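You operate a simulated robot arm through the tools that you are given. There is no shell and no other tool. Be economical: measure what you need, move in short steps, check, and stop when the job is done.

You are at the controls of a simulated robot arm. One attempt, no reset.

## Task
Put things in order on the table top. At the end: the brown potato from the table top is in the white tray; the syrup bottle stands where the grey sieve stood; the black pepper mill stands where the syrup bottle stood; the grey sieve stands on top of the measuring cup; whatever was shut is shut again. Leave all else as you found it, and nothing knocked over.

The check looks at the end state, three seconds after you hand in, the way a careful person would. Anything else that was tipped, shoved, dropped, spilled or broken makes it a failure.

## Robot
A 7-joint arm with a two-finger parallel gripper, fixed in place. Base frame: the origin is at the foot of the arm, x ahead of it, y to its left, z up; the work surface is at about z = 0. Units: m, degrees, N and s.
With the tool pointing down near the work surface it reaches from about 0.24 to 0.62 m from the base axis. Its first joint turns from -66.0 to 66.0 degrees. Payload 2.6 kg.
The tool frame sits at the grasp point between the pads (the TCP): z along the fingers, y along the line on which they close. The tips reach 0.03 m beyond it. The gripper opens to 0.094 m. The fingers are 0.028 m wide and 0.01 m thick; the gripper's body (0.05 by 0.096 m) begins 0.055 m behind the TCP.
Orientation is told as [roll, pitch, yaw] about the base's x, y, z axes, in that order, counted from this pose: with the fingers straight down and closing along the base's y, the tool's x points along the base's -x, its y along +y and its z along -z.

## Interface
- The arm moves only by the tool servo_tool. Its argument "commands" is a list that holds one entry, the list of rows, each a list of 7 numbers: the shift along the base's x, y, z in units of 200 mm (1.0 is 200 mm), then the turn, a rotation vector about the base's x, y, z in units of 60 degrees (1.0 is 60 degrees), then the finger opening in m, from 0 to 0.094. In form: [[[x, y, z, ax, ay, az, grip], ...]]. A call has 1 to 12 rows; each row is the pose to reach, as a shift and turn from the pose commanded when the call began. A call with a number of a shift or a turn outside -1 to 1 is refused whole. Rows are played at 5 a second. More than 0.05 m and 8.6 degrees between two rows, or a gripper value outside its range, and nothing of the call is played. A pose out of reach is approached as far as the arm can. The call stops where the force on the tool passes 40 N (or 10 N more than at its start, if that is more) or the arm is blocked; 0.2 s more then pass. Each finger travels about 0.072 m/s and halts on what it meets, pressing with about 21 N; the grip force reading is that of the motor and also rises with nothing between the fingers. The clock runs only during rows and for 0.2 s after the last one: add rows that repeat a pose to give the fingers time. The reply holds the time, the measured pose of the TCP, the force on the tool along the base axes, the opening and the grip force, in the units named above and with some noise, and new pictures: "show" is both (left out), scene, wrist or none.
- Cameras (640 x 400 px; columns grow to the right, rows downward): "scene" is fixed at [0.0289, 0.4283, 0.5591]; the picture's right is [-0.82, -0.57, 0.00], its down [-0.35, 0.50, -0.79] and it looks along [0.45, -0.65, -0.61] (base axes); focal length 286 px, centre (320, 200). "wrist" rides on the gripper at [-0.037, 0, -0.058] in the tool frame; the picture's right is [0.00, -1.00, 0.00], its down [0.97, 0.00, -0.24] and it looks along [0.24, 0.00, 0.97] (tool axes); focal length 218 px, centre (320, 200).
- locate(camera, pixels): there is no depth. For up to 12 entries [column, row, z] of the newest picture of that camera ("zoom" is the newest enlarged one), the place [x, y] in the base frame at which the ray of that pixel passes the height z, good to about 0.003 m. It takes no simulated time.
- zoom(camera, box): a new picture of the part [left, top, right, bottom] of that camera's present view, enlarged. It takes no simulated time.
- hand_in(): hands the job in; it is judged then, once.

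Work in short steps. Measure before you move; look again where a grasp or a placing could have gone wrong, and mend it. You have 80 turns and 150 pictures in all, those below and enlarged ones among them. Open the gripper and draw the arm clear of the work before you hand the job in, unless the task says otherwise; then end with one line.

The tools are called as a command line: name --argument value ..., lists and objects as JSON in quotes. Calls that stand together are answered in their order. servo_tool: Moves the arm, as the interface text tells. Its arguments: {"type":"object","properties":{"commands":{"type":"array"},"show":{"type":"string","enum":["both","scene","wrist","none"]}},"required":["commands"]} The other tools are called the same way: locate (camera, pixels) gives the place at which the rays of pixels pass given heights; zoom (camera, box) takes an enlarged picture of a part of a camera's view; hand_in () hands the job in.

At the start:

```text
time_s: 0.0
tcp_pos: [0.3479, 0.1072, 0.3615]
tool_rot: [0.0, 0.0, 0.0]
contact_force: [0.5, 1.8, -0.3]
opening: 0.094
grasp_force: 0.0
```

scene: 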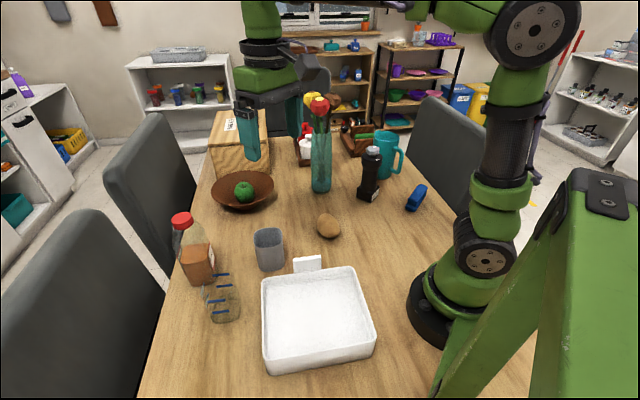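
wrist: 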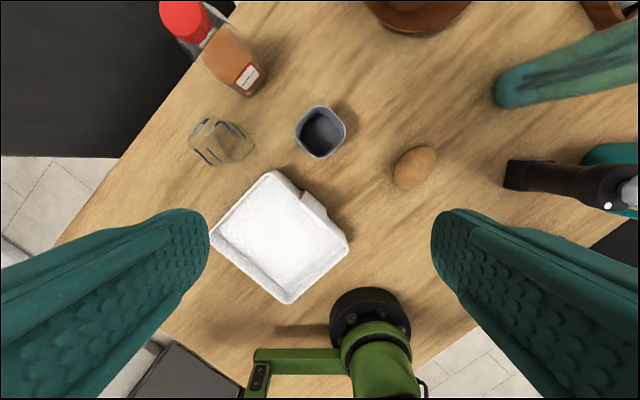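

I start by enlarging the work area to identify the objects near columns 160-440.

zoom --camera "scene" --box '[150, 190, 390, 380]'

zoom --camera "scene" --box '[200, 80, 440, 230]'

zoom --camera "wrist" --box '[140, 0, 460, 200]'

```text
2.11 times, centred on (270, 285) of scene
```

zoom: 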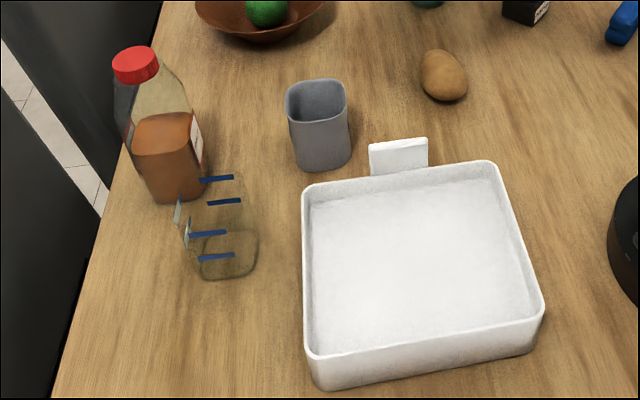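

```text
2.67 times, centred on (320, 155) of scene
```

zoom: 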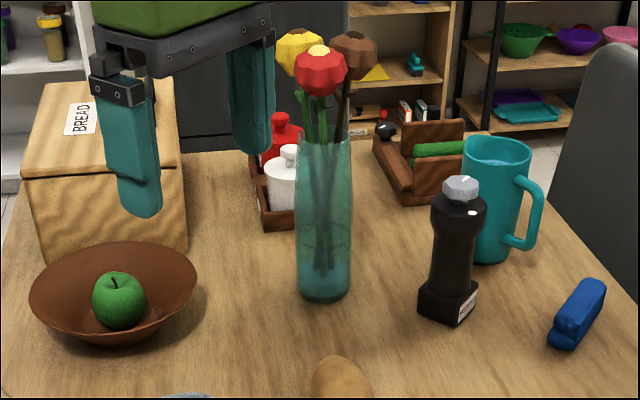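

```text
2.00 times, centred on (300, 100) of wrist
```

zoom: 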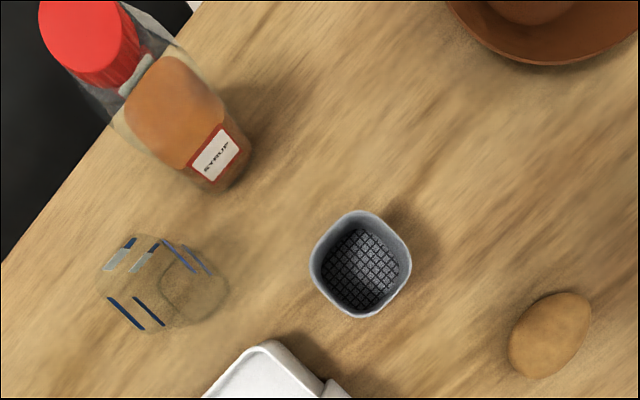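

Sieve (wrist ~320,130), measuring cup (~222,142), syrup (~235,60), potato (~415,168), tray centre (~280,240). I measure them at several heights.

locate --camera "wrist" --pixels '[[320, 131, 0.06], [320, 131, 0.08], [320, 136, 0.0], [185, 22, 0.16], [185, 22, 0.2], [240, 83, 0.0], [415, 168, 0.02], [222, 142, 0.0], [222, 142, 0.08], [275, 172, 0.05], [347, 243, 0.05], [286, 302, 0.05]]'

locate --camera "scene" --pixels '[[268, 236, 0.06], [268, 236, 0.08], [271, 268, 0.0], [181, 219, 0.16], [181, 219, 0.2], [198, 283, 0.0], [328, 226, 0.02], [225, 320, 0.0], [220, 281, 0.08], [362, 199, 0.0], [374, 150, 0.12], [415, 197, 0.02]]'

```text
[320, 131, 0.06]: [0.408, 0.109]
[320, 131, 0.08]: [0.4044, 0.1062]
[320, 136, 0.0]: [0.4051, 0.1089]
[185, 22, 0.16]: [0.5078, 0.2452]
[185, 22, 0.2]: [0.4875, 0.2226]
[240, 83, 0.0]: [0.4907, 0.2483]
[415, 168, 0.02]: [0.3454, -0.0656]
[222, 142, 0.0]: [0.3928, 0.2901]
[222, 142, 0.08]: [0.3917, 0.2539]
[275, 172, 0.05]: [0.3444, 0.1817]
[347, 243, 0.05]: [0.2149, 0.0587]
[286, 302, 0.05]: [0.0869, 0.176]
```

```text
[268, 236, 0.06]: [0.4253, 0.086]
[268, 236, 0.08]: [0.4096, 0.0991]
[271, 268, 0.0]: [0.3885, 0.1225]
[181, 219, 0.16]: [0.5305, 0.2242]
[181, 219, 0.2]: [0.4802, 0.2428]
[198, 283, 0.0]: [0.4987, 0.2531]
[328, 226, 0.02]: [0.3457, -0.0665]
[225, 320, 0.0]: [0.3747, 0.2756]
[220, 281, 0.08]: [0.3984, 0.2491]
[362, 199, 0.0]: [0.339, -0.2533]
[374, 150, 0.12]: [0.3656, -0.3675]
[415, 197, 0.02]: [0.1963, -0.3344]
```

Positions agree: sieve ≈(0.404,0.106) h≈0.085, syrup ≈(0.492,0.238) h≈0.18, cup ≈(0.392,0.255), potato ≈(0.345,-0.066). I move above the cup/sieve for a closer look.

servo_tool --commands '[[[0.15, 0.18, -0.1, 0, 0, 0, 0.094], [0.3, 0.36, -0.2, 0, 0, 0, 0.094], [0.4, 0.55, -0.3, 0, 0, 0, 0.094], [0.4, 0.55, -0.3, 0, 0, 0, 0.094]]]'

```text
refused: row 1 steps farther than a row can; nothing moved
```

Step slightly too large; I use smaller ones.

servo_tool --commands '[[[0.1, 0.14, -0.08, 0, 0, 0, 0.094], [0.2, 0.28, -0.16, 0, 0, 0, 0.094], [0.3, 0.42, -0.24, 0, 0, 0, 0.094], [0.4, 0.55, -0.3, 0, 0, 0, 0.094], [0.4, 0.55, -0.3, 0, 0, 0, 0.094]]]'

```text
time_s: 1.2
tcp_pos: [0.4269, 0.2167, 0.3018]
tool_rot: [0.0, -0.1, 0.1]
contact_force: [0.0, 0.4, 0.2]
opening: 0.0939
grasp_force: 0.1
```

scene: 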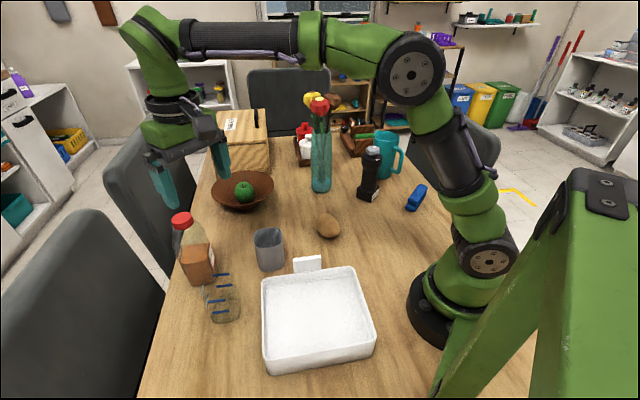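
wrist: 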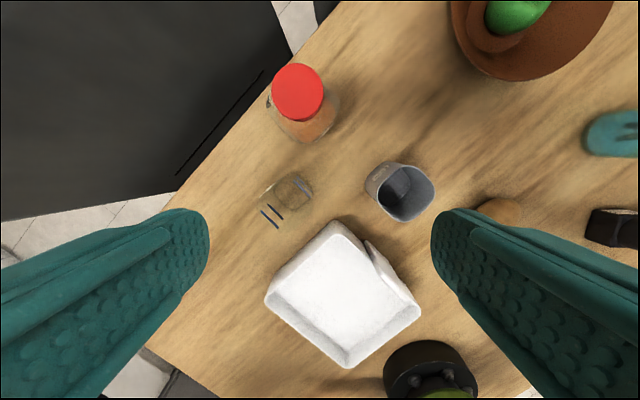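

I enlarge the cup, bottle and sieve in the wrist view.

zoom --camera "wrist" --box '[230, 140, 358, 236]'

zoom --camera "wrist" --box '[340, 140, 468, 236]'

zoom --camera "wrist" --box '[240, 50, 368, 146]'

zoom --camera "scene" --box '[150, 200, 290, 330]'

```text
4.17 times, centred on (294, 188) of wrist
```

zoom: 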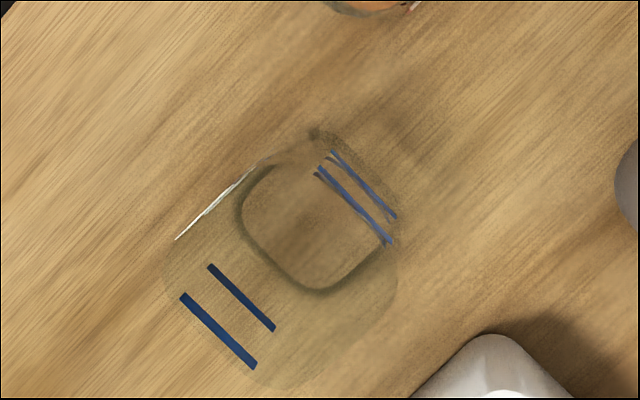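

```text
4.17 times, centred on (404, 188) of wrist
```

zoom: 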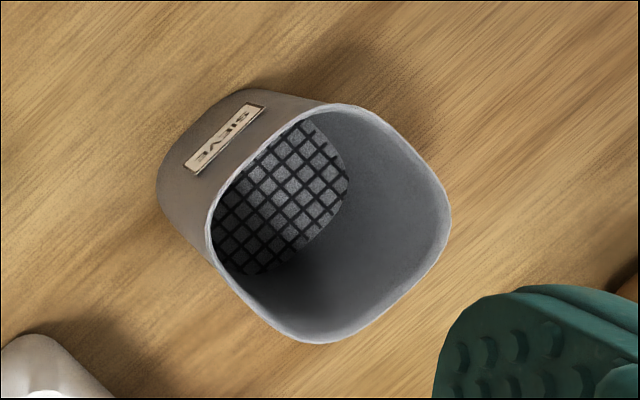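

```text
4.17 times, centred on (304, 98) of wrist
```

zoom: 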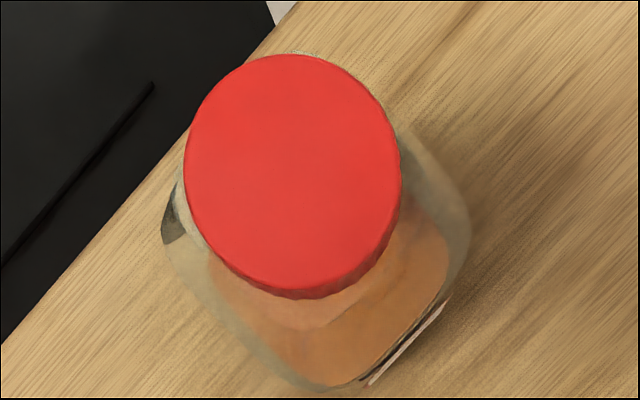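

```text
3.08 times, centred on (220, 265) of scene
```

zoom: 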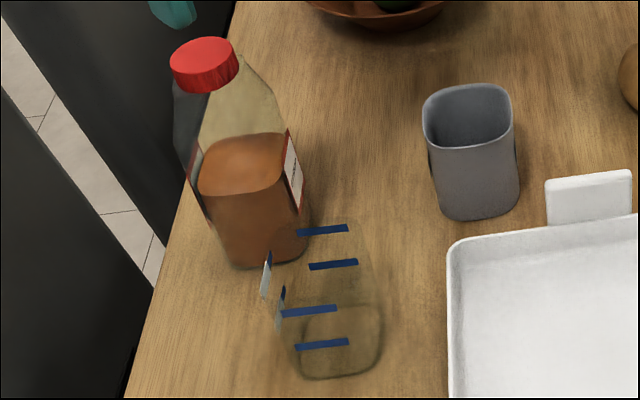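

Sieve and cup look like similarly tapered, rounded squares, both turned ~40°. I measure their edges and the bottle cap.

locate --camera "wrist" --pixels '[[378.8, 186.8, 0.085], [402.8, 166.9, 0.085], [432.8, 198.8, 0.085], [410, 219.7, 0.085], [419.6, 168.3, 0.085], [432.8, 182.7, 0.085], [378.8, 203.6, 0.085], [394.4, 219.2, 0.085], [292.8, 194.7, 0.0], [298, 92, 0.18], [298, 92, 0.19], [320, 137, 0.0]]'

locate --camera "wrist" --pixels '[[260.4, 210.8, 0.06], [278.4, 228.3, 0.06], [293.5, 180.3, 0.06], [311.3, 198.3, 0.06], [270, 99, 0.18], [325, 90, 0.18], [297, 66, 0.18], [299, 118, 0.18], [176, 176, 0], [264, 70, 0]]'

locate --camera "scene" --pixels '[[182, 216, 0.17], [182, 216, 0.18], [182, 216, 0.19], [207, 282, 0], [180, 268, 0]]'

```text
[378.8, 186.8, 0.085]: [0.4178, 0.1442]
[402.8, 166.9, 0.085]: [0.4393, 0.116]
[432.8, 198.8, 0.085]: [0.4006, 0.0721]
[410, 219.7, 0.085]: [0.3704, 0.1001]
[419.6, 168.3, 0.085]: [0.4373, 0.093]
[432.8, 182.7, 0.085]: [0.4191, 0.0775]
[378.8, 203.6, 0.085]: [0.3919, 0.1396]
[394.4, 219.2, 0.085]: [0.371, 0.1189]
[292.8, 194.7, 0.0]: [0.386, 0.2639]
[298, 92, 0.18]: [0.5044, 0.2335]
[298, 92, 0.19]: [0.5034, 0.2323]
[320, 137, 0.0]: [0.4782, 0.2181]
```

```text
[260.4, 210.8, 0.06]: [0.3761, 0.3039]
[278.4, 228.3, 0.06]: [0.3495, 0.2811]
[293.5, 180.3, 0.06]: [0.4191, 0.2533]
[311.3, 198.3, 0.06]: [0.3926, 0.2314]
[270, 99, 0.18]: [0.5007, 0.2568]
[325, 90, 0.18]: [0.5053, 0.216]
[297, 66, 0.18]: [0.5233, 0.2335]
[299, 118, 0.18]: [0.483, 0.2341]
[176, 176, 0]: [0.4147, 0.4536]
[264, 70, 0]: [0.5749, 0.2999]
```

```text
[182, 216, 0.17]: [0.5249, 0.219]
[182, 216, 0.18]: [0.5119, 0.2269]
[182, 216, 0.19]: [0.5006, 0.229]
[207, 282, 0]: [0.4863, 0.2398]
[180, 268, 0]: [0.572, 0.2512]
```

Sieve centre ≈(0.406,0.1075), yaw ≈43°; cup ≈(0.385,0.265), yaw ≈40°. I check the tray tab's place for finger clearance.

locate --camera "wrist" --pixels '[[366, 240, 0.06], [418, 303, 0.06], [338, 222, 0.04], [421, 310, 0.04], [347, 367, 0.04], [266, 297, 0.04]]'

locate --camera "scene" --pixels '[[292, 257, 0.06], [321, 255, 0.06], [263, 283, 0.04], [353, 266, 0.04], [375, 345, 0.04], [264, 362, 0.04], [220, 315, 0], [237, 318, 0], [213, 322, 0]]'

```text
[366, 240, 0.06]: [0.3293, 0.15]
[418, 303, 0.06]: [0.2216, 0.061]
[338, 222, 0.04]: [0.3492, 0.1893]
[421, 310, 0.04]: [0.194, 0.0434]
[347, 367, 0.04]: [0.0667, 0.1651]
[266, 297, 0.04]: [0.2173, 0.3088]
```

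```text
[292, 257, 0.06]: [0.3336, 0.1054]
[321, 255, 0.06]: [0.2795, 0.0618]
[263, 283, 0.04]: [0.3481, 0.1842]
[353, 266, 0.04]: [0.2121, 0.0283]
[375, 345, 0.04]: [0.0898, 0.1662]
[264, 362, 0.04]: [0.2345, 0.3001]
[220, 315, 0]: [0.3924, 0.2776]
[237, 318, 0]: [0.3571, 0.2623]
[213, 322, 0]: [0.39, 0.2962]
```

I turn -47° and go above the sieve at z≈0.2, then look.

servo_tool --commands '[[[-0.02, -0.1, 0, 0, 0, -0.13, 0.094], [-0.04, -0.2, 0, 0, 0, -0.26, 0.094], [-0.06, -0.3, -0.1, 0, 0, -0.39, 0.094], [-0.08, -0.4, -0.2, 0, 0, -0.52, 0.094], [-0.1, -0.5, -0.35, 0, 0, -0.65, 0.094], [-0.1075, -0.5475, -0.5, 0, 0, -0.78, 0.094], [-0.1075, -0.5475, -0.5, 0, 0, -0.78, 0.094], [-0.1075, -0.5475, -0.5, 0, 0, -0.78, 0.094]]]'

```text
time_s: 3.0
tcp_pos: [0.404, 0.1094, 0.2032]
tool_rot: [0.0, 0.0, -46.8]
contact_force: [-0.6, -0.8, -0.3]
opening: 0.0944
grasp_force: 0.1
```

scene: 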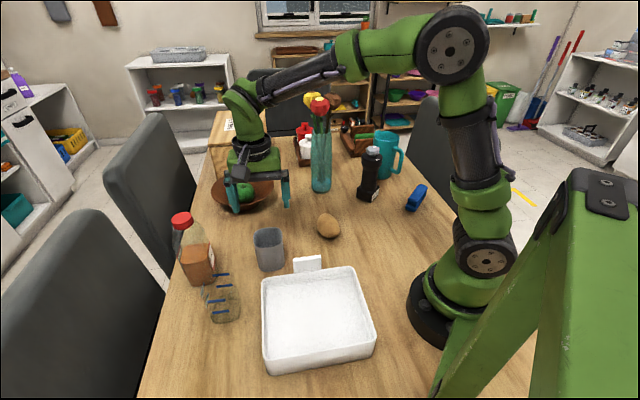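
wrist: 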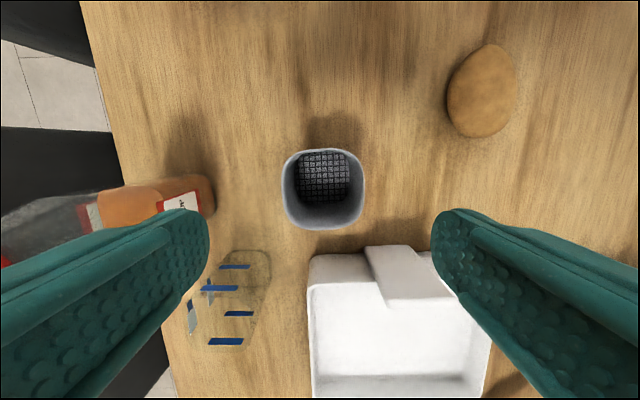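

The sieve is square to the gripper, rim centre at about (323.5,190). I refine it and the cup.

locate --camera "wrist" --pixels '[[323.5, 190, 0.085], [283, 190, 0.085], [364, 190, 0.085], [323, 150, 0.085], [323, 230, 0.085], [245, 276, 0.0], [323, 178, 0.0]]'

zoom --camera "wrist" --box '[170, 230, 330, 360]'

zoom --camera "scene" --box '[190, 220, 300, 330]'

```text
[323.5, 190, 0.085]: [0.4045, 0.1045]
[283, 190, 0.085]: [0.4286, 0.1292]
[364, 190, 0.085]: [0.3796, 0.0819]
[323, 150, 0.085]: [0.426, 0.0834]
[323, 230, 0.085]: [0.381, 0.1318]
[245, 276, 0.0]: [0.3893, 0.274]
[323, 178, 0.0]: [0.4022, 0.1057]
```

```text
3.08 times, centred on (250, 295) of wrist
```

zoom: 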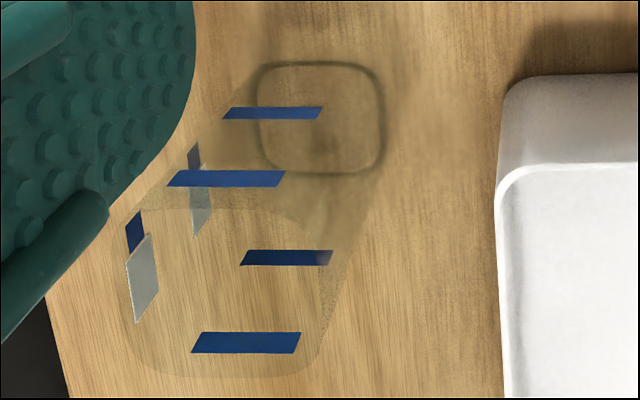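

```text
3.64 times, centred on (245, 275) of scene
```

zoom: 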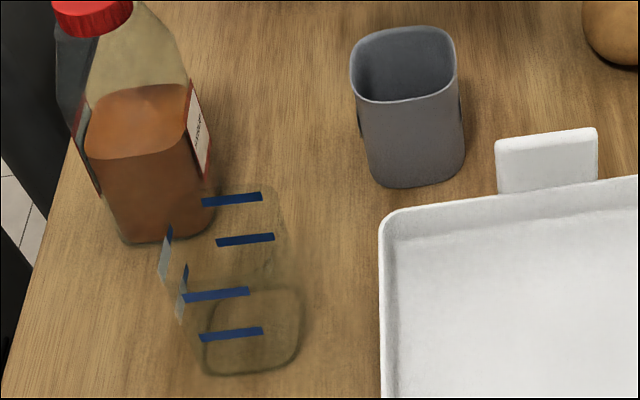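

Base of the cup at wrist ≈(250,268), rim spans ≈(186..250, 297..353). I measure these.

locate --camera "wrist" --pixels '[[250, 268.4, 0.0], [217.8, 325, 0.07], [217.8, 325, 0.08], [217.8, 325, 0.09], [185.7, 325, 0.08], [250, 325, 0.08], [218, 297, 0.08], [218, 353, 0.08], [230, 268, 0], [271, 268, 0], [250, 250, 0], [250, 287, 0]]'

locate --camera "scene" --pixels '[[226, 313.5, 0], [222, 286, 0.08], [222, 286, 0.07]]'

```text
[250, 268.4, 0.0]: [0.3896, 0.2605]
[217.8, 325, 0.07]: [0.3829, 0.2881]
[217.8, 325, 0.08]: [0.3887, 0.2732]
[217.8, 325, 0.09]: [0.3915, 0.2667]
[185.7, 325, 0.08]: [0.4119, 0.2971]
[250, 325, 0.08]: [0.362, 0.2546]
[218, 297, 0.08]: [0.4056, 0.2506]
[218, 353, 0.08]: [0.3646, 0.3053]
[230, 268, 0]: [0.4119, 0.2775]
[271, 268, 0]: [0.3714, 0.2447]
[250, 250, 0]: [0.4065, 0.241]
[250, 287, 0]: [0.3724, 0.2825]
```

```text
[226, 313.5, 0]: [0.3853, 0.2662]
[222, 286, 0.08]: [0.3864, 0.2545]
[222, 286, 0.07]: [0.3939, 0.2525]
```

I descend to z≈0.083 around the sieve's rim and close.

servo_tool --commands '[[[0, 0, -0.2, 0, 0, 0, 0.094], [0, 0, -0.4, 0, 0, 0, 0.094], [0, 0, -0.5, 0, 0, 0, 0.094], [0, 0, -0.5925, 0, 0, 0, 0.094], [0, 0, -0.5925, 0, 0, 0, 0.094], [0, 0, -0.5925, 0, 0, 0, 0.05], [0, 0, -0.5925, 0, 0, 0, 0.05], [0, 0, -0.5925, 0, 0, 0, 0.05], [0, 0, -0.5925, 0, 0, 0, 0.05]]]'

```text
time_s: 5.0
tcp_pos: [0.4067, 0.1083, 0.0832]
tool_rot: [0.0, -0.1, -46.9]
contact_force: [0.1, -0.1, 0.5]
opening: 0.0703
grasp_force: 21.2
```

scene: 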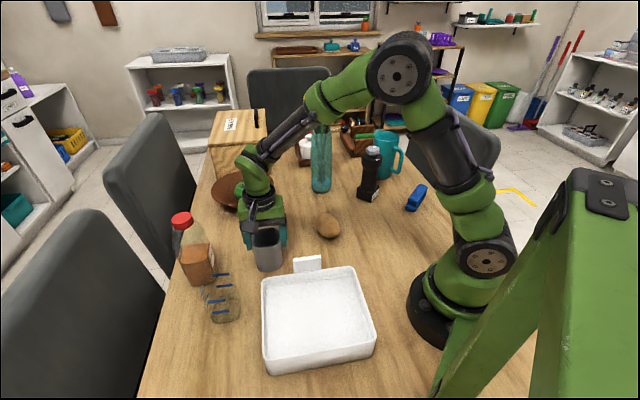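
wrist: 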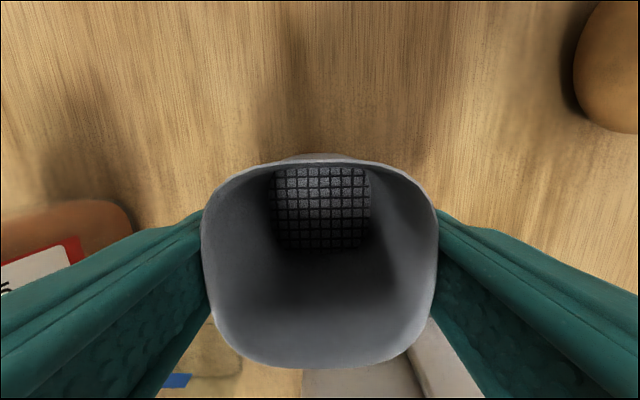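

Sieve gripped (opening 0.070, 21 N). I lift and carry it above the cup.

servo_tool --commands '[[[0, 0, 0.15, 0, 0, 0, 0.05], [0, 0, 0.35, 0, 0, 0, 0.05], [0, 0, 0.55, 0, 0, 0, 0.05], [0, 0.05, 0.685, 0, 0, 0, 0.05], [-0.02, 0.25, 0.685, 0, 0, 0, 0.05], [-0.04, 0.45, 0.685, 0, 0, 0, 0.05], [-0.07, 0.65, 0.685, 0, 0, 0, 0.05], [-0.092, 0.7765, 0.685, 0, 0, 0, 0.05], [-0.092, 0.7765, 0.685, 0, 0, 0, 0.05], [-0.092, 0.7765, 0.685, 0, 0, 0, 0.05]]]'

```text
time_s: 7.2
tcp_pos: [0.3884, 0.2636, 0.2196]
tool_rot: [0.0, 0.0, -46.8]
contact_force: [-1.2, -0.1, -1.8]
opening: 0.0701
grasp_force: 21.2
```

scene: 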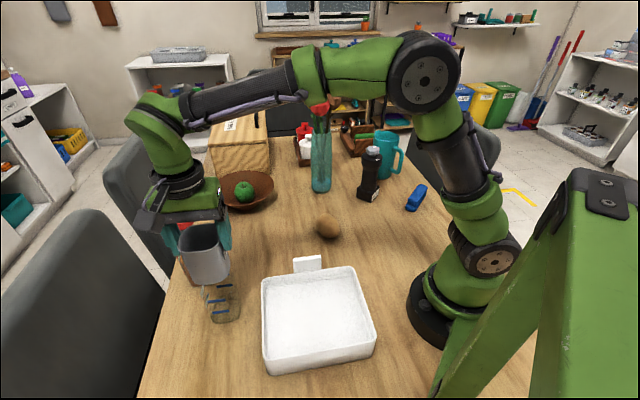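
wrist: 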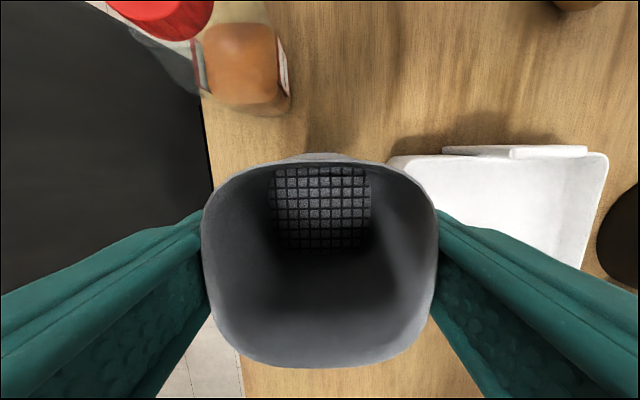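

Sieve is above the cup. I enlarge the scene around (205,280) to compare alignment before lowering.

zoom --camera "scene" --box '[150, 210, 270, 330]'

```text
3.33 times, centred on (210, 270) of scene
```

zoom: 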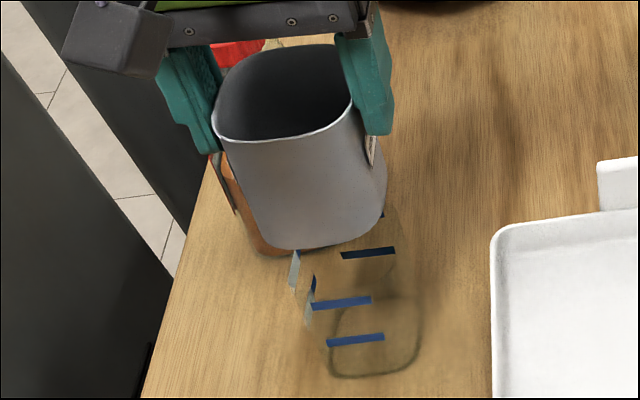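

I lower 0.04 m so the sieve's foot is ~1 cm above the expected rim, and look.

servo_tool --commands '[[[0, 0, -0.1, 0, 0, 0, 0.05], [0, 0, -0.2, 0, 0, 0, 0.05], [0, 0, -0.2, 0, 0, 0, 0.05]]]' --show "none"

zoom --camera "scene" --box '[160, 230, 260, 330]'

```text
time_s: 8.0
tcp_pos: [0.3872, 0.2638, 0.1807]
tool_rot: [0.0, 0.1, -46.8]
contact_force: [0.6, -0.1, -1.2]
opening: 0.0702
grasp_force: 21.1
```

```text
4.00 times, centred on (210, 280) of scene
```

zoom: 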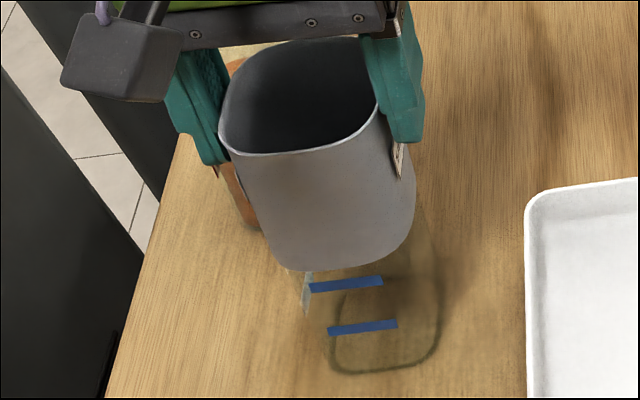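

Alignment appears consistent. I lower slowly in 5 mm steps watching force.

servo_tool --commands '[[[0, 0, -0.02, 0, 0, 0, 0.05], [0, 0, -0.04, 0, 0, 0, 0.05], [0, 0, -0.05, 0, 0, 0, 0.05], [0, 0, -0.05, 0, 0, 0, 0.05]]]' --show "none"

zoom --camera "scene" --box '[160, 230, 260, 330]'

```text
time_s: 9.0
tcp_pos: [0.3881, 0.2621, 0.1724]
tool_rot: [0.3, 0.0, -46.7]
contact_force: [2.0, 2.7, 17.5]
opening: 0.0704
grasp_force: 20.8
```

```text
4.00 times, centred on (210, 280) of scene
```

zoom: 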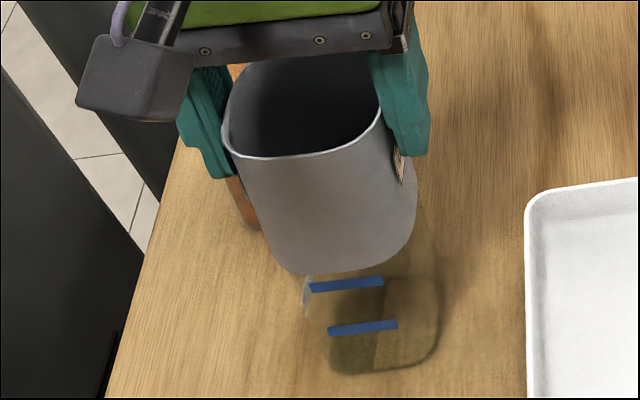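

Contact at TCP z 0.172 (sieve foot ≈0.089). I check lateral alignment of sieve foot vs cup foot.

locate --camera "zoom" --pixels '[[278, 255, 0.089], [412, 240, 0.089], [330, 273, 0.089], [395, 262, 0.089], [330, 350, 0], [440, 325, 0], [355, 374, 0], [420, 363, 0], [345, 285, 0], [425, 275, 0]]'

zoom --camera "scene" --box '[180, 260, 250, 330]'

```text
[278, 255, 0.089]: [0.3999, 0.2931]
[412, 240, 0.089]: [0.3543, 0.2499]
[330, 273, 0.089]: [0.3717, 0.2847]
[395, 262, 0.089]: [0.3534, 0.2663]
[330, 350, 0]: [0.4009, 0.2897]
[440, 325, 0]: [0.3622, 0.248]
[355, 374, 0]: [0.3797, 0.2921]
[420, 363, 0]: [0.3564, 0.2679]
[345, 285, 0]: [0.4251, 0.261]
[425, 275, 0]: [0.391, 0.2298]
```

```text
5.71 times, centred on (215, 295) of scene
```

zoom: 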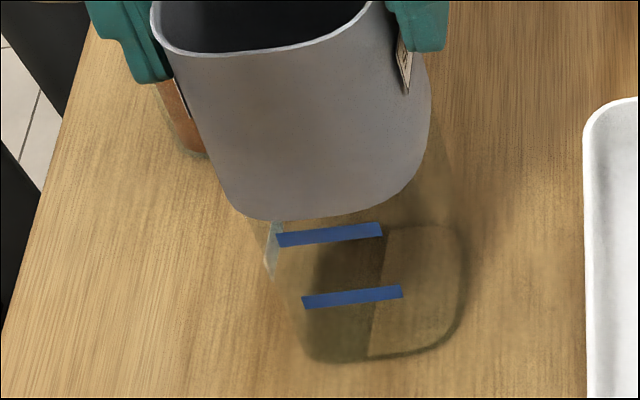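

Aligned within ~2 mm. I relieve the pressure by 2 mm and open gently.

servo_tool --commands '[[[0, 0, 0.009, 0, 0, 0, 0.05], [0, 0, 0.009, 0, 0, 0, 0.068], [0, 0, 0.009, 0, 0, 0, 0.073], [0, 0, 0.009, 0, 0, 0, 0.078], [0, 0, 0.009, 0, 0, 0, 0.086], [0, 0, 0.009, 0, 0, 0, 0.086]]]'

zoom --camera "scene" --box '[160, 230, 260, 330]'

```text
time_s: 10.4
tcp_pos: [0.3867, 0.2614, 0.1713]
tool_rot: [0.0, 0.0, -46.9]
contact_force: [0.4, 0.1, 0.4]
opening: 0.086
grasp_force: 0.0
```

scene: 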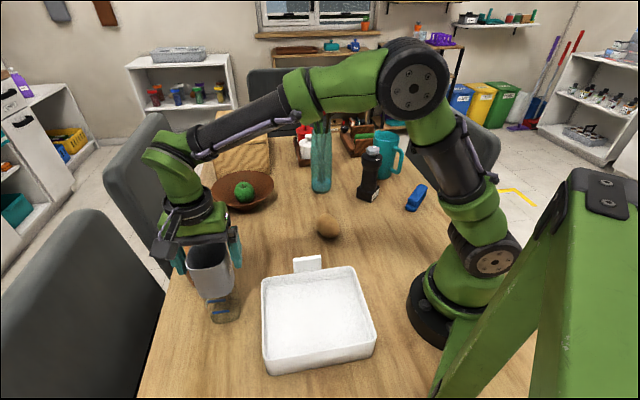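
wrist: 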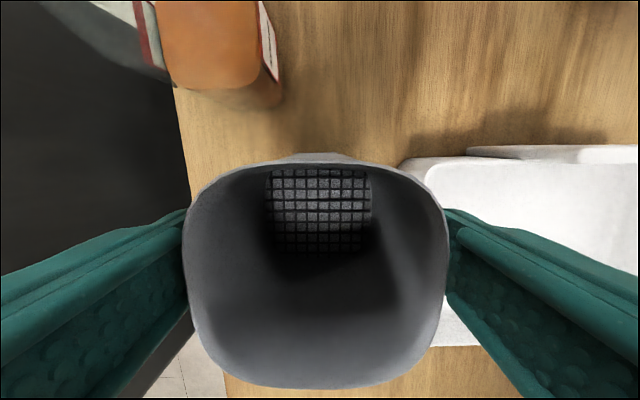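

```text
4.00 times, centred on (210, 280) of scene
```

zoom: 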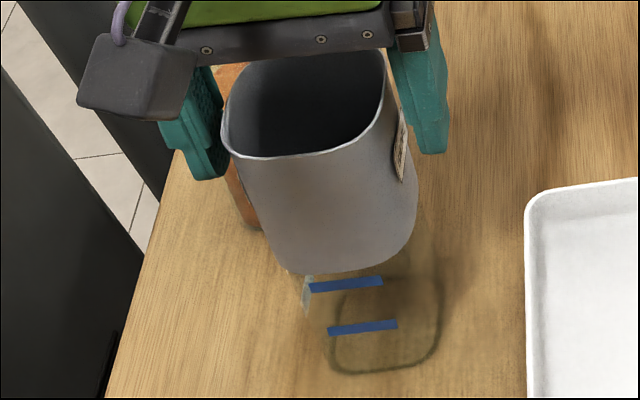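

The sieve stays level on the cup. I rise straight up with fingers open to look down on the bottle.

servo_tool --commands '[[[0, 0, 0.05, 0, 0, 0, 0.09], [0, 0, 0.25, 0, 0, 0, 0.094], [0, 0, 0.45, 0, 0, 0, 0.094], [0.1, 0, 0.6, 0, 0, 0, 0.094], [0.3, -0.05, 0.65, 0, 0, 0, 0.094], [0.45, -0.1, 0.65, 0, 0, 0, 0.094], [0.45, -0.1, 0.65, 0, 0, 0, 0.094], [0.45, -0.1, 0.65, 0, 0, 0, 0.094]]]'

```text
time_s: 12.2
tcp_pos: [0.4766, 0.242, 0.3024]
tool_rot: [0.0, 0.1, -46.7]
contact_force: [-0.1, -0.2, -0.1]
opening: 0.0942
grasp_force: 0.0
```

scene: 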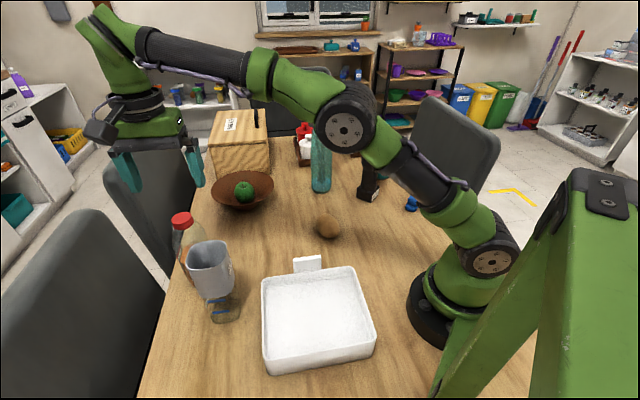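
wrist: 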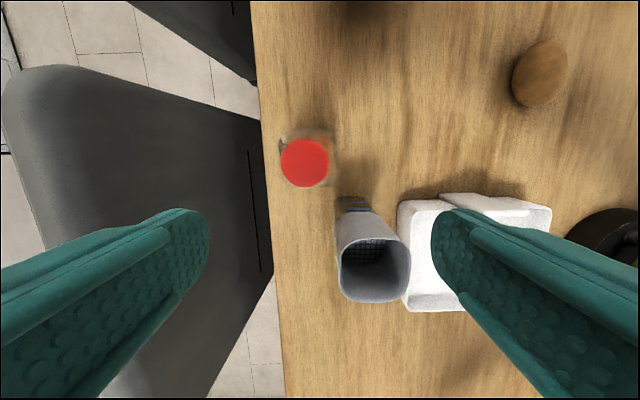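

Bottle is almost straight below: cap centre (305,163). I zoom and measure.

zoom --camera "wrist" --box '[260, 110, 360, 210]'

locate --camera "wrist" --pixels '[[305, 163, 0.18], [280, 163, 0.18], [330, 163, 0.18], [305, 138, 0.18], [305, 188, 0.18], [310, 158, 0.0]]'

zoom --camera "scene" --box '[140, 200, 260, 330]'

```text
4.00 times, centred on (310, 160) of wrist
```

zoom: 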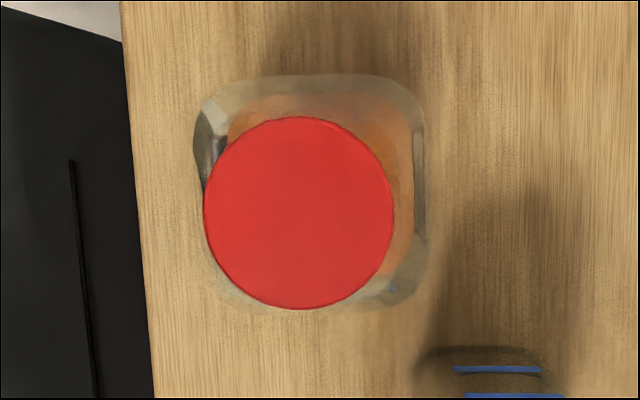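

```text
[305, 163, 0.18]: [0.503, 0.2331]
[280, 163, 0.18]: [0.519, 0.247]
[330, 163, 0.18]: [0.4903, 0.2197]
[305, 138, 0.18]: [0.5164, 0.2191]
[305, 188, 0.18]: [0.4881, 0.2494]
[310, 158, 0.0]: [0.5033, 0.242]
```

```text
3.08 times, centred on (200, 265) of scene
```

zoom: 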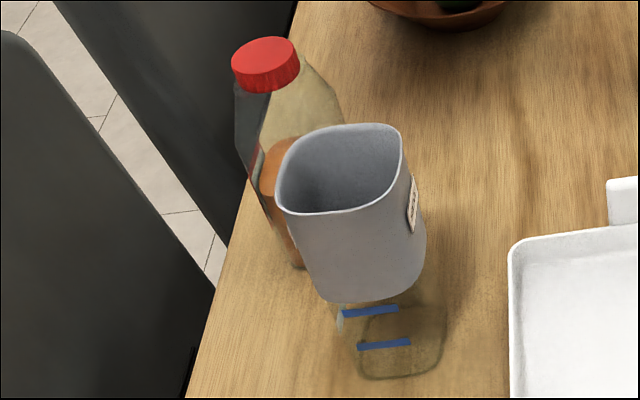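

Cap centre (0.503,0.2335), top ≈0.185. I descend over it to z≈0.18 and close on the cap.

servo_tool --commands '[[[0.125, -0.0475, -0.05, 0, 0, 0, 0.094], [0.125, -0.0475, -0.25, 0, 0, 0, 0.094], [0.125, -0.0475, -0.45, 0, 0, 0, 0.094], [0.125, -0.0475, -0.61, 0, 0, 0, 0.094], [0.125, -0.0475, -0.61, 0, 0, 0, 0.08], [0.125, -0.0475, -0.61, 0, 0, 0, 0.06], [0.125, -0.0475, -0.61, 0, 0, 0, 0.03], [0.125, -0.0475, -0.61, 0, 0, 0, 0.03], [0.125, -0.0475, -0.61, 0, 0, 0, 0.03]]]'

```text
time_s: 14.2
tcp_pos: [0.5038, 0.2327, 0.1795]
tool_rot: [0.1, 0.0, -46.8]
contact_force: [0.4, 1.5, 1.4]
opening: 0.0508
grasp_force: 20.7
```

scene: 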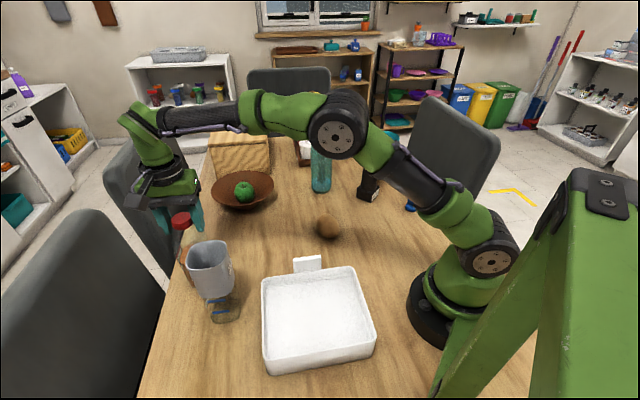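
wrist: 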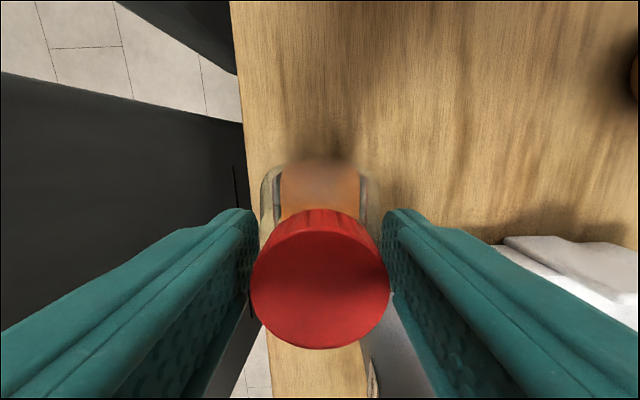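

Closed at 0.051. I lift 3 cm as a test and look.

servo_tool --commands '[[[0, 0, 0.05, 0, 0, 0, 0.03], [0, 0, 0.1, 0, 0, 0, 0.03], [0, 0, 0.15, 0, 0, 0, 0.03], [0, 0, 0.15, 0, 0, 0, 0.03]]]' --show "wrist"

zoom --camera "scene" --box '[130, 180, 260, 310]'

```text
time_s: 15.2
tcp_pos: [0.5014, 0.2334, 0.2086]
tool_rot: [0.0, 0.0, -46.7]
contact_force: [0.1, 0.2, -4.2]
opening: 0.0507
grasp_force: 20.9
```

wrist: 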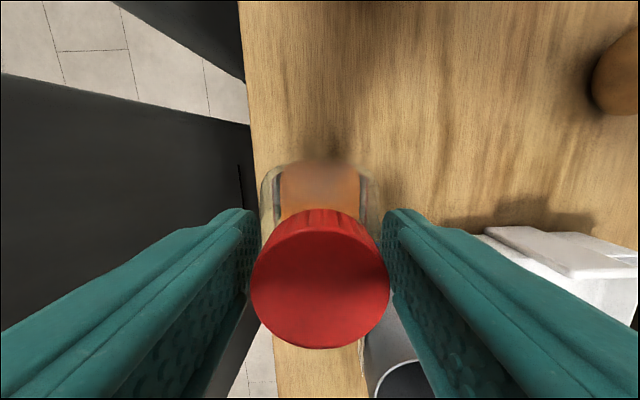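

```text
3.08 times, centred on (195, 245) of scene
```

zoom: 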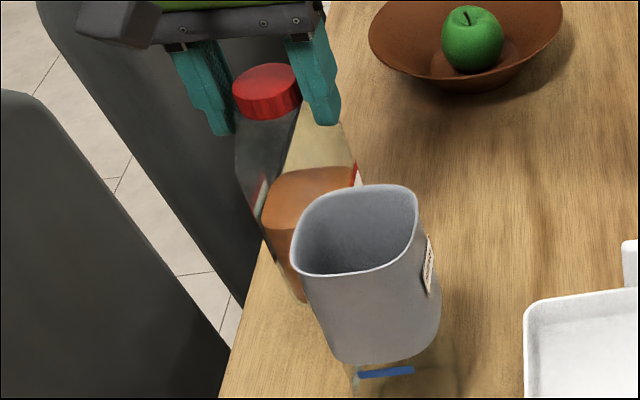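

Bottle hangs upright (~0.4 kg). I carry it clear of the stack to above the sieve's old spot.

servo_tool --commands '[[[0, -0.1, 0, 0, 0, 0, 0.03], [0, -0.25, 0, 0, 0, 0, 0.03], [-0.05, -0.4, 0, 0, 0, 0, 0.03], [-0.17, -0.5, 0, 0, 0, 0, 0.03], [-0.3, -0.58, 0, 0, 0, 0, 0.03], [-0.42, -0.635, 0, 0, 0, 0, 0.03], [-0.49, -0.635, 0, 0, 0, 0, 0.03], [-0.49, -0.635, 0, 0, 0, 0, 0.03], [-0.49, -0.635, 0, 0, 0, 0, 0.03]]]'

```text
time_s: 17.2
tcp_pos: [0.404, 0.1058, 0.209]
tool_rot: [0.0, 0.0, -46.8]
contact_force: [0.2, 0.6, -5.2]
opening: 0.0507
grasp_force: 21.1
```

scene: 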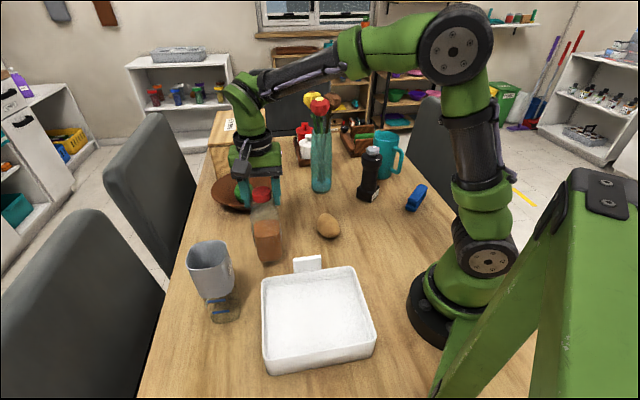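
wrist: 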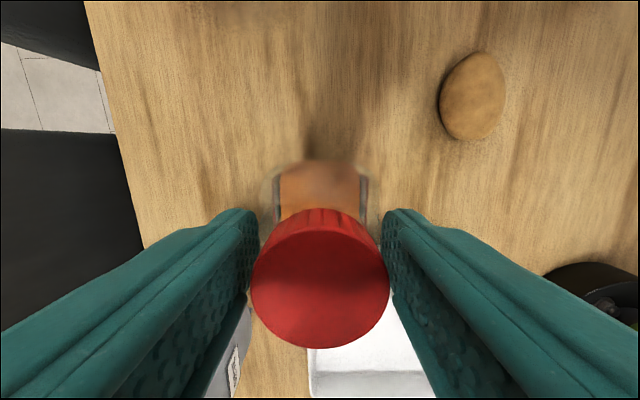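

Over the spot. I lower the 3 cm in small steps, then release.

servo_tool --commands '[[[0, 0, -0.06, 0, 0, 0, 0.03], [0, 0, -0.11, 0, 0, 0, 0.03], [0, 0, -0.135, 0, 0, 0, 0.03], [0, 0, -0.15, 0, 0, 0, 0.03], [0, 0, -0.15, 0, 0, 0, 0.03]]]' --show "scene"

```text
time_s: 18.4
tcp_pos: [0.4052, 0.1048, 0.1813]
tool_rot: [0.0, 0.0, -46.7]
contact_force: [-0.4, 0.1, -4.6]
opening: 0.0507
grasp_force: 20.4
```

scene: 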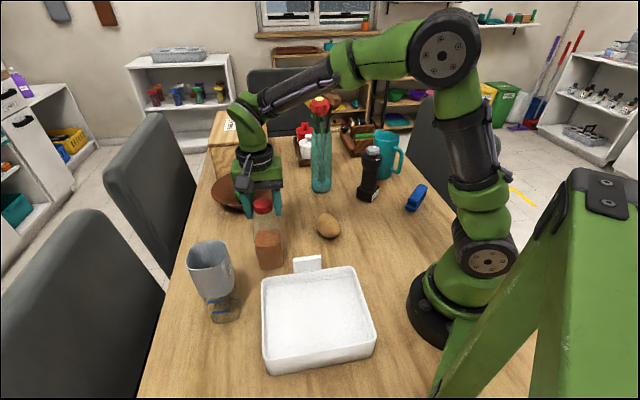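

Still hanging (-4.6 N), so a millimetre or two remains; I lower in 1 mm steps.

servo_tool --commands '[[[0, 0, -0.005, 0, 0, 0, 0.03], [0, 0, -0.01, 0, 0, 0, 0.03], [0, 0, -0.01, 0, 0, 0, 0.03]]]' --show "none"

```text
time_s: 19.2
tcp_pos: [0.4036, 0.1061, 0.1805]
tool_rot: [0.0, 0.0, -46.8]
contact_force: [-6.8, -1.9, 16.2]
opening: 0.0508
grasp_force: 21.1
```

In contact now (16 N). I ease 1 mm and open.

servo_tool --commands '[[[0, 0, 0.005, 0, 0, 0, 0.03], [0, 0, 0.005, 0, 0, 0, 0.05], [0, 0, 0.005, 0, 0, 0, 0.056], [0, 0, 0.005, 0, 0, 0, 0.066], [0, 0, 0.005, 0, 0, 0, 0.08], [0, 0, 0.05, 0, 0, 0, 0.094], [0, 0, 0.2, 0, 0, 0, 0.094], [0, 0, 0.4, 0, 0, 0, 0.094], [0, 0, 0.55, 0, 0, 0, 0.094], [0, 0, 0.55, 0, 0, 0, 0.094]]]'

```text
time_s: 21.4
tcp_pos: [0.4033, 0.1056, 0.2876]
tool_rot: [0.0, 0.0, -46.8]
contact_force: [0.7, -0.3, -0.3]
opening: 0.0937
grasp_force: 0.1
```

scene: 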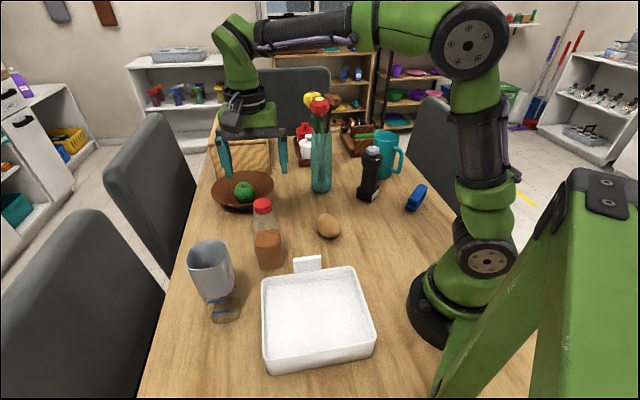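
wrist: 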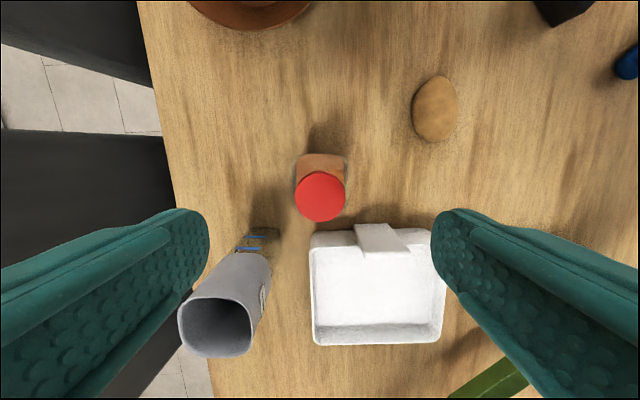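

Syrup stands on the sieve's spot. Next the potato at wrist (435,108), long axis across the current closing line; measuring it.

locate --camera "wrist" --pixels '[[435, 108, 0.02], [412, 110, 0.02], [459, 108, 0.02], [433, 76, 0.02], [436, 142, 0.02]]'

zoom --camera "scene" --box '[230, 180, 430, 300]'

```text
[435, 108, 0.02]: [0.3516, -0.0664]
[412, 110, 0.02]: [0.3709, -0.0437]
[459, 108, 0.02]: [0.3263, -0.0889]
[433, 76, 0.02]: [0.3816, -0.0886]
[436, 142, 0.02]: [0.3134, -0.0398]
```

```text
3.20 times, centred on (330, 240) of scene
```

zoom: 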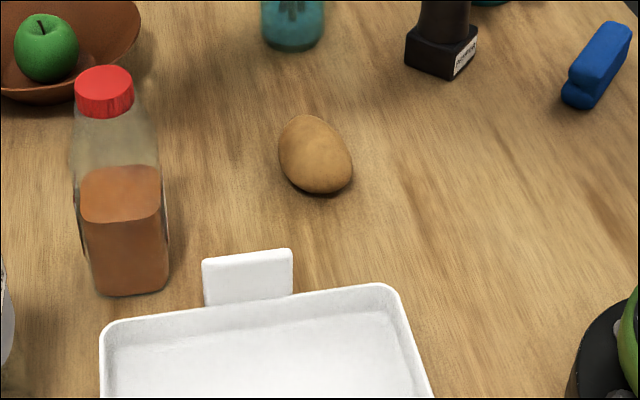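

Potato ≈(0.348,-0.066), ~0.06 wide. I go above it.

servo_tool --commands '[[[-0.06, -0.2, 0, 0, 0, 0, 0.094], [-0.12, -0.4, 0, 0, 0, 0, 0.094], [-0.18, -0.6, 0, 0, 0, 0, 0.094], [-0.24, -0.75, -0.15, 0, 0, 0, 0.094], [-0.285, -0.8625, -0.3, 0, 0, 0, 0.094], [-0.285, -0.8625, -0.5, 0, 0, 0, 0.094], [-0.285, -0.8625, -0.7, 0, 0, 0, 0.094], [-0.285, -0.8625, -0.7, 0, 0, 0, 0.094], [-0.285, -0.8625, -0.7, 0, 0, 0, 0.094]]]' --show "wrist"

```text
time_s: 23.4
tcp_pos: [0.3485, -0.068, 0.1462]
tool_rot: [0.0, 0.0, -46.8]
contact_force: [-0.4, 0.9, 0.2]
opening: 0.0939
grasp_force: 0.0
```

wrist: 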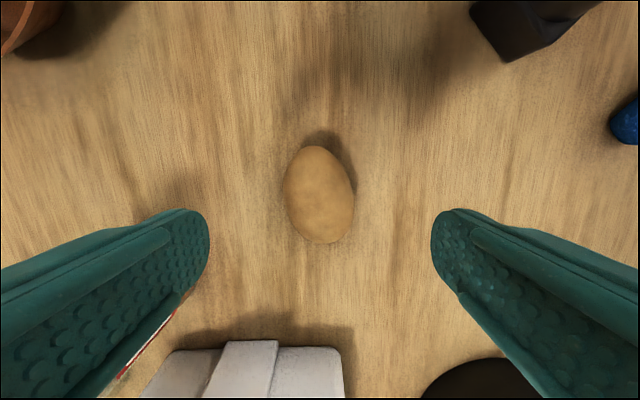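

Potato at (319,195); check its position relative to the TCP.

locate --camera "wrist" --pixels '[[319, 195, 0.022], [283, 195, 0.022], [355, 195, 0.022], [312, 146, 0.022], [325, 243, 0.022]]'

```text
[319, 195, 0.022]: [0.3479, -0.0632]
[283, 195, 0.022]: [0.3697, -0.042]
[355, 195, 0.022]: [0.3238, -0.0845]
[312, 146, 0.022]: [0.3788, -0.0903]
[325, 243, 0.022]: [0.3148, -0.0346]
```

Well centred. I descend to z≈0.036 and close on the potato.

servo_tool --commands '[[[0, 0.01, -0.2, 0, 0, 0, 0.094], [0, 0.01, -0.4, 0, 0, 0, 0.094], [0, 0.01, -0.56, 0, 0, 0, 0.094], [0, 0.01, -0.56, 0, 0, 0, 0.094], [0, 0.01, -0.56, 0, 0, 0, 0.075], [0, 0.01, -0.56, 0, 0, 0, 0.055], [0, 0.01, -0.56, 0, 0, 0, 0.03], [0, 0.01, -0.56, 0, 0, 0, 0.03], [0, 0.01, -0.56, 0, 0, 0, 0.03]]]' --show "wrist"

```text
time_s: 25.4
tcp_pos: [0.3469, -0.0661, 0.0342]
tool_rot: [0.0, 0.1, -46.8]
contact_force: [0.6, 0.1, -0.2]
opening: 0.0588
grasp_force: 21.0
```

wrist: 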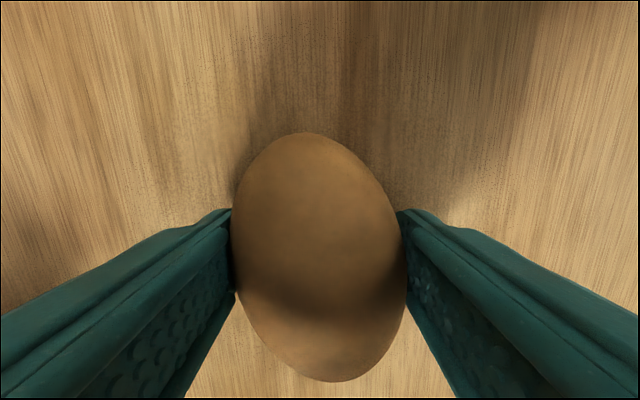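

Potato gripped (0.059). I lift and carry toward the tray, keeping away from the bottle by moving in -x first.

servo_tool --commands '[[[0, 0, 0.1, 0, 0, 0, 0.03], [0, 0, 0.3, 0, 0, 0, 0.03], [-0.1, 0, 0.5, 0, 0, 0, 0.03], [-0.25, 0.05, 0.6, 0, 0, 0, 0.03], [-0.4, 0.2, 0.6, 0, 0, 0, 0.03], [-0.5, 0.4, 0.6, 0, 0, 0, 0.03], [-0.54, 0.6, 0.6, 0, 0, 0, 0.03], [-0.55, 0.8, 0.6, 0, 0, 0, 0.03], [-0.55, 1.0, 0.6, 0, 0, 0, 0.03], [-0.55, 1.0, 0.6, 0, 0, 0, 0.03]]]'

```text
time_s: 27.6
tcp_pos: [0.2371, 0.1352, 0.1555]
tool_rot: [0.0, -0.1, -46.8]
contact_force: [0.3, -0.7, -0.3]
opening: 0.0584
grasp_force: 21.2
```

scene: 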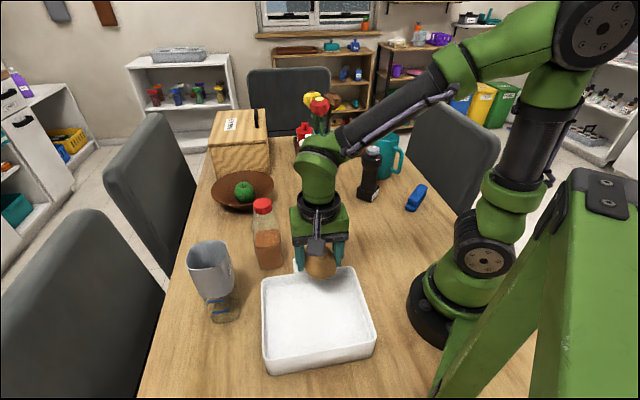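
wrist: 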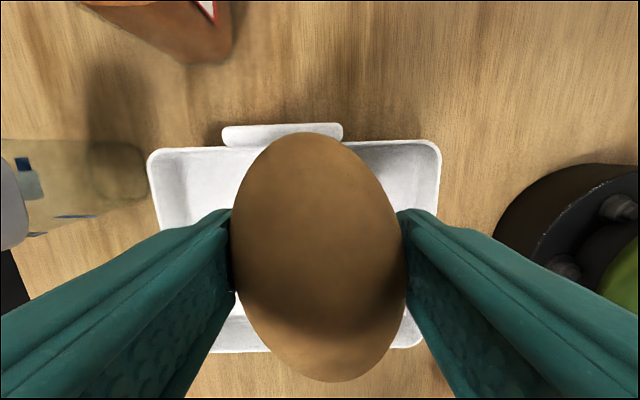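

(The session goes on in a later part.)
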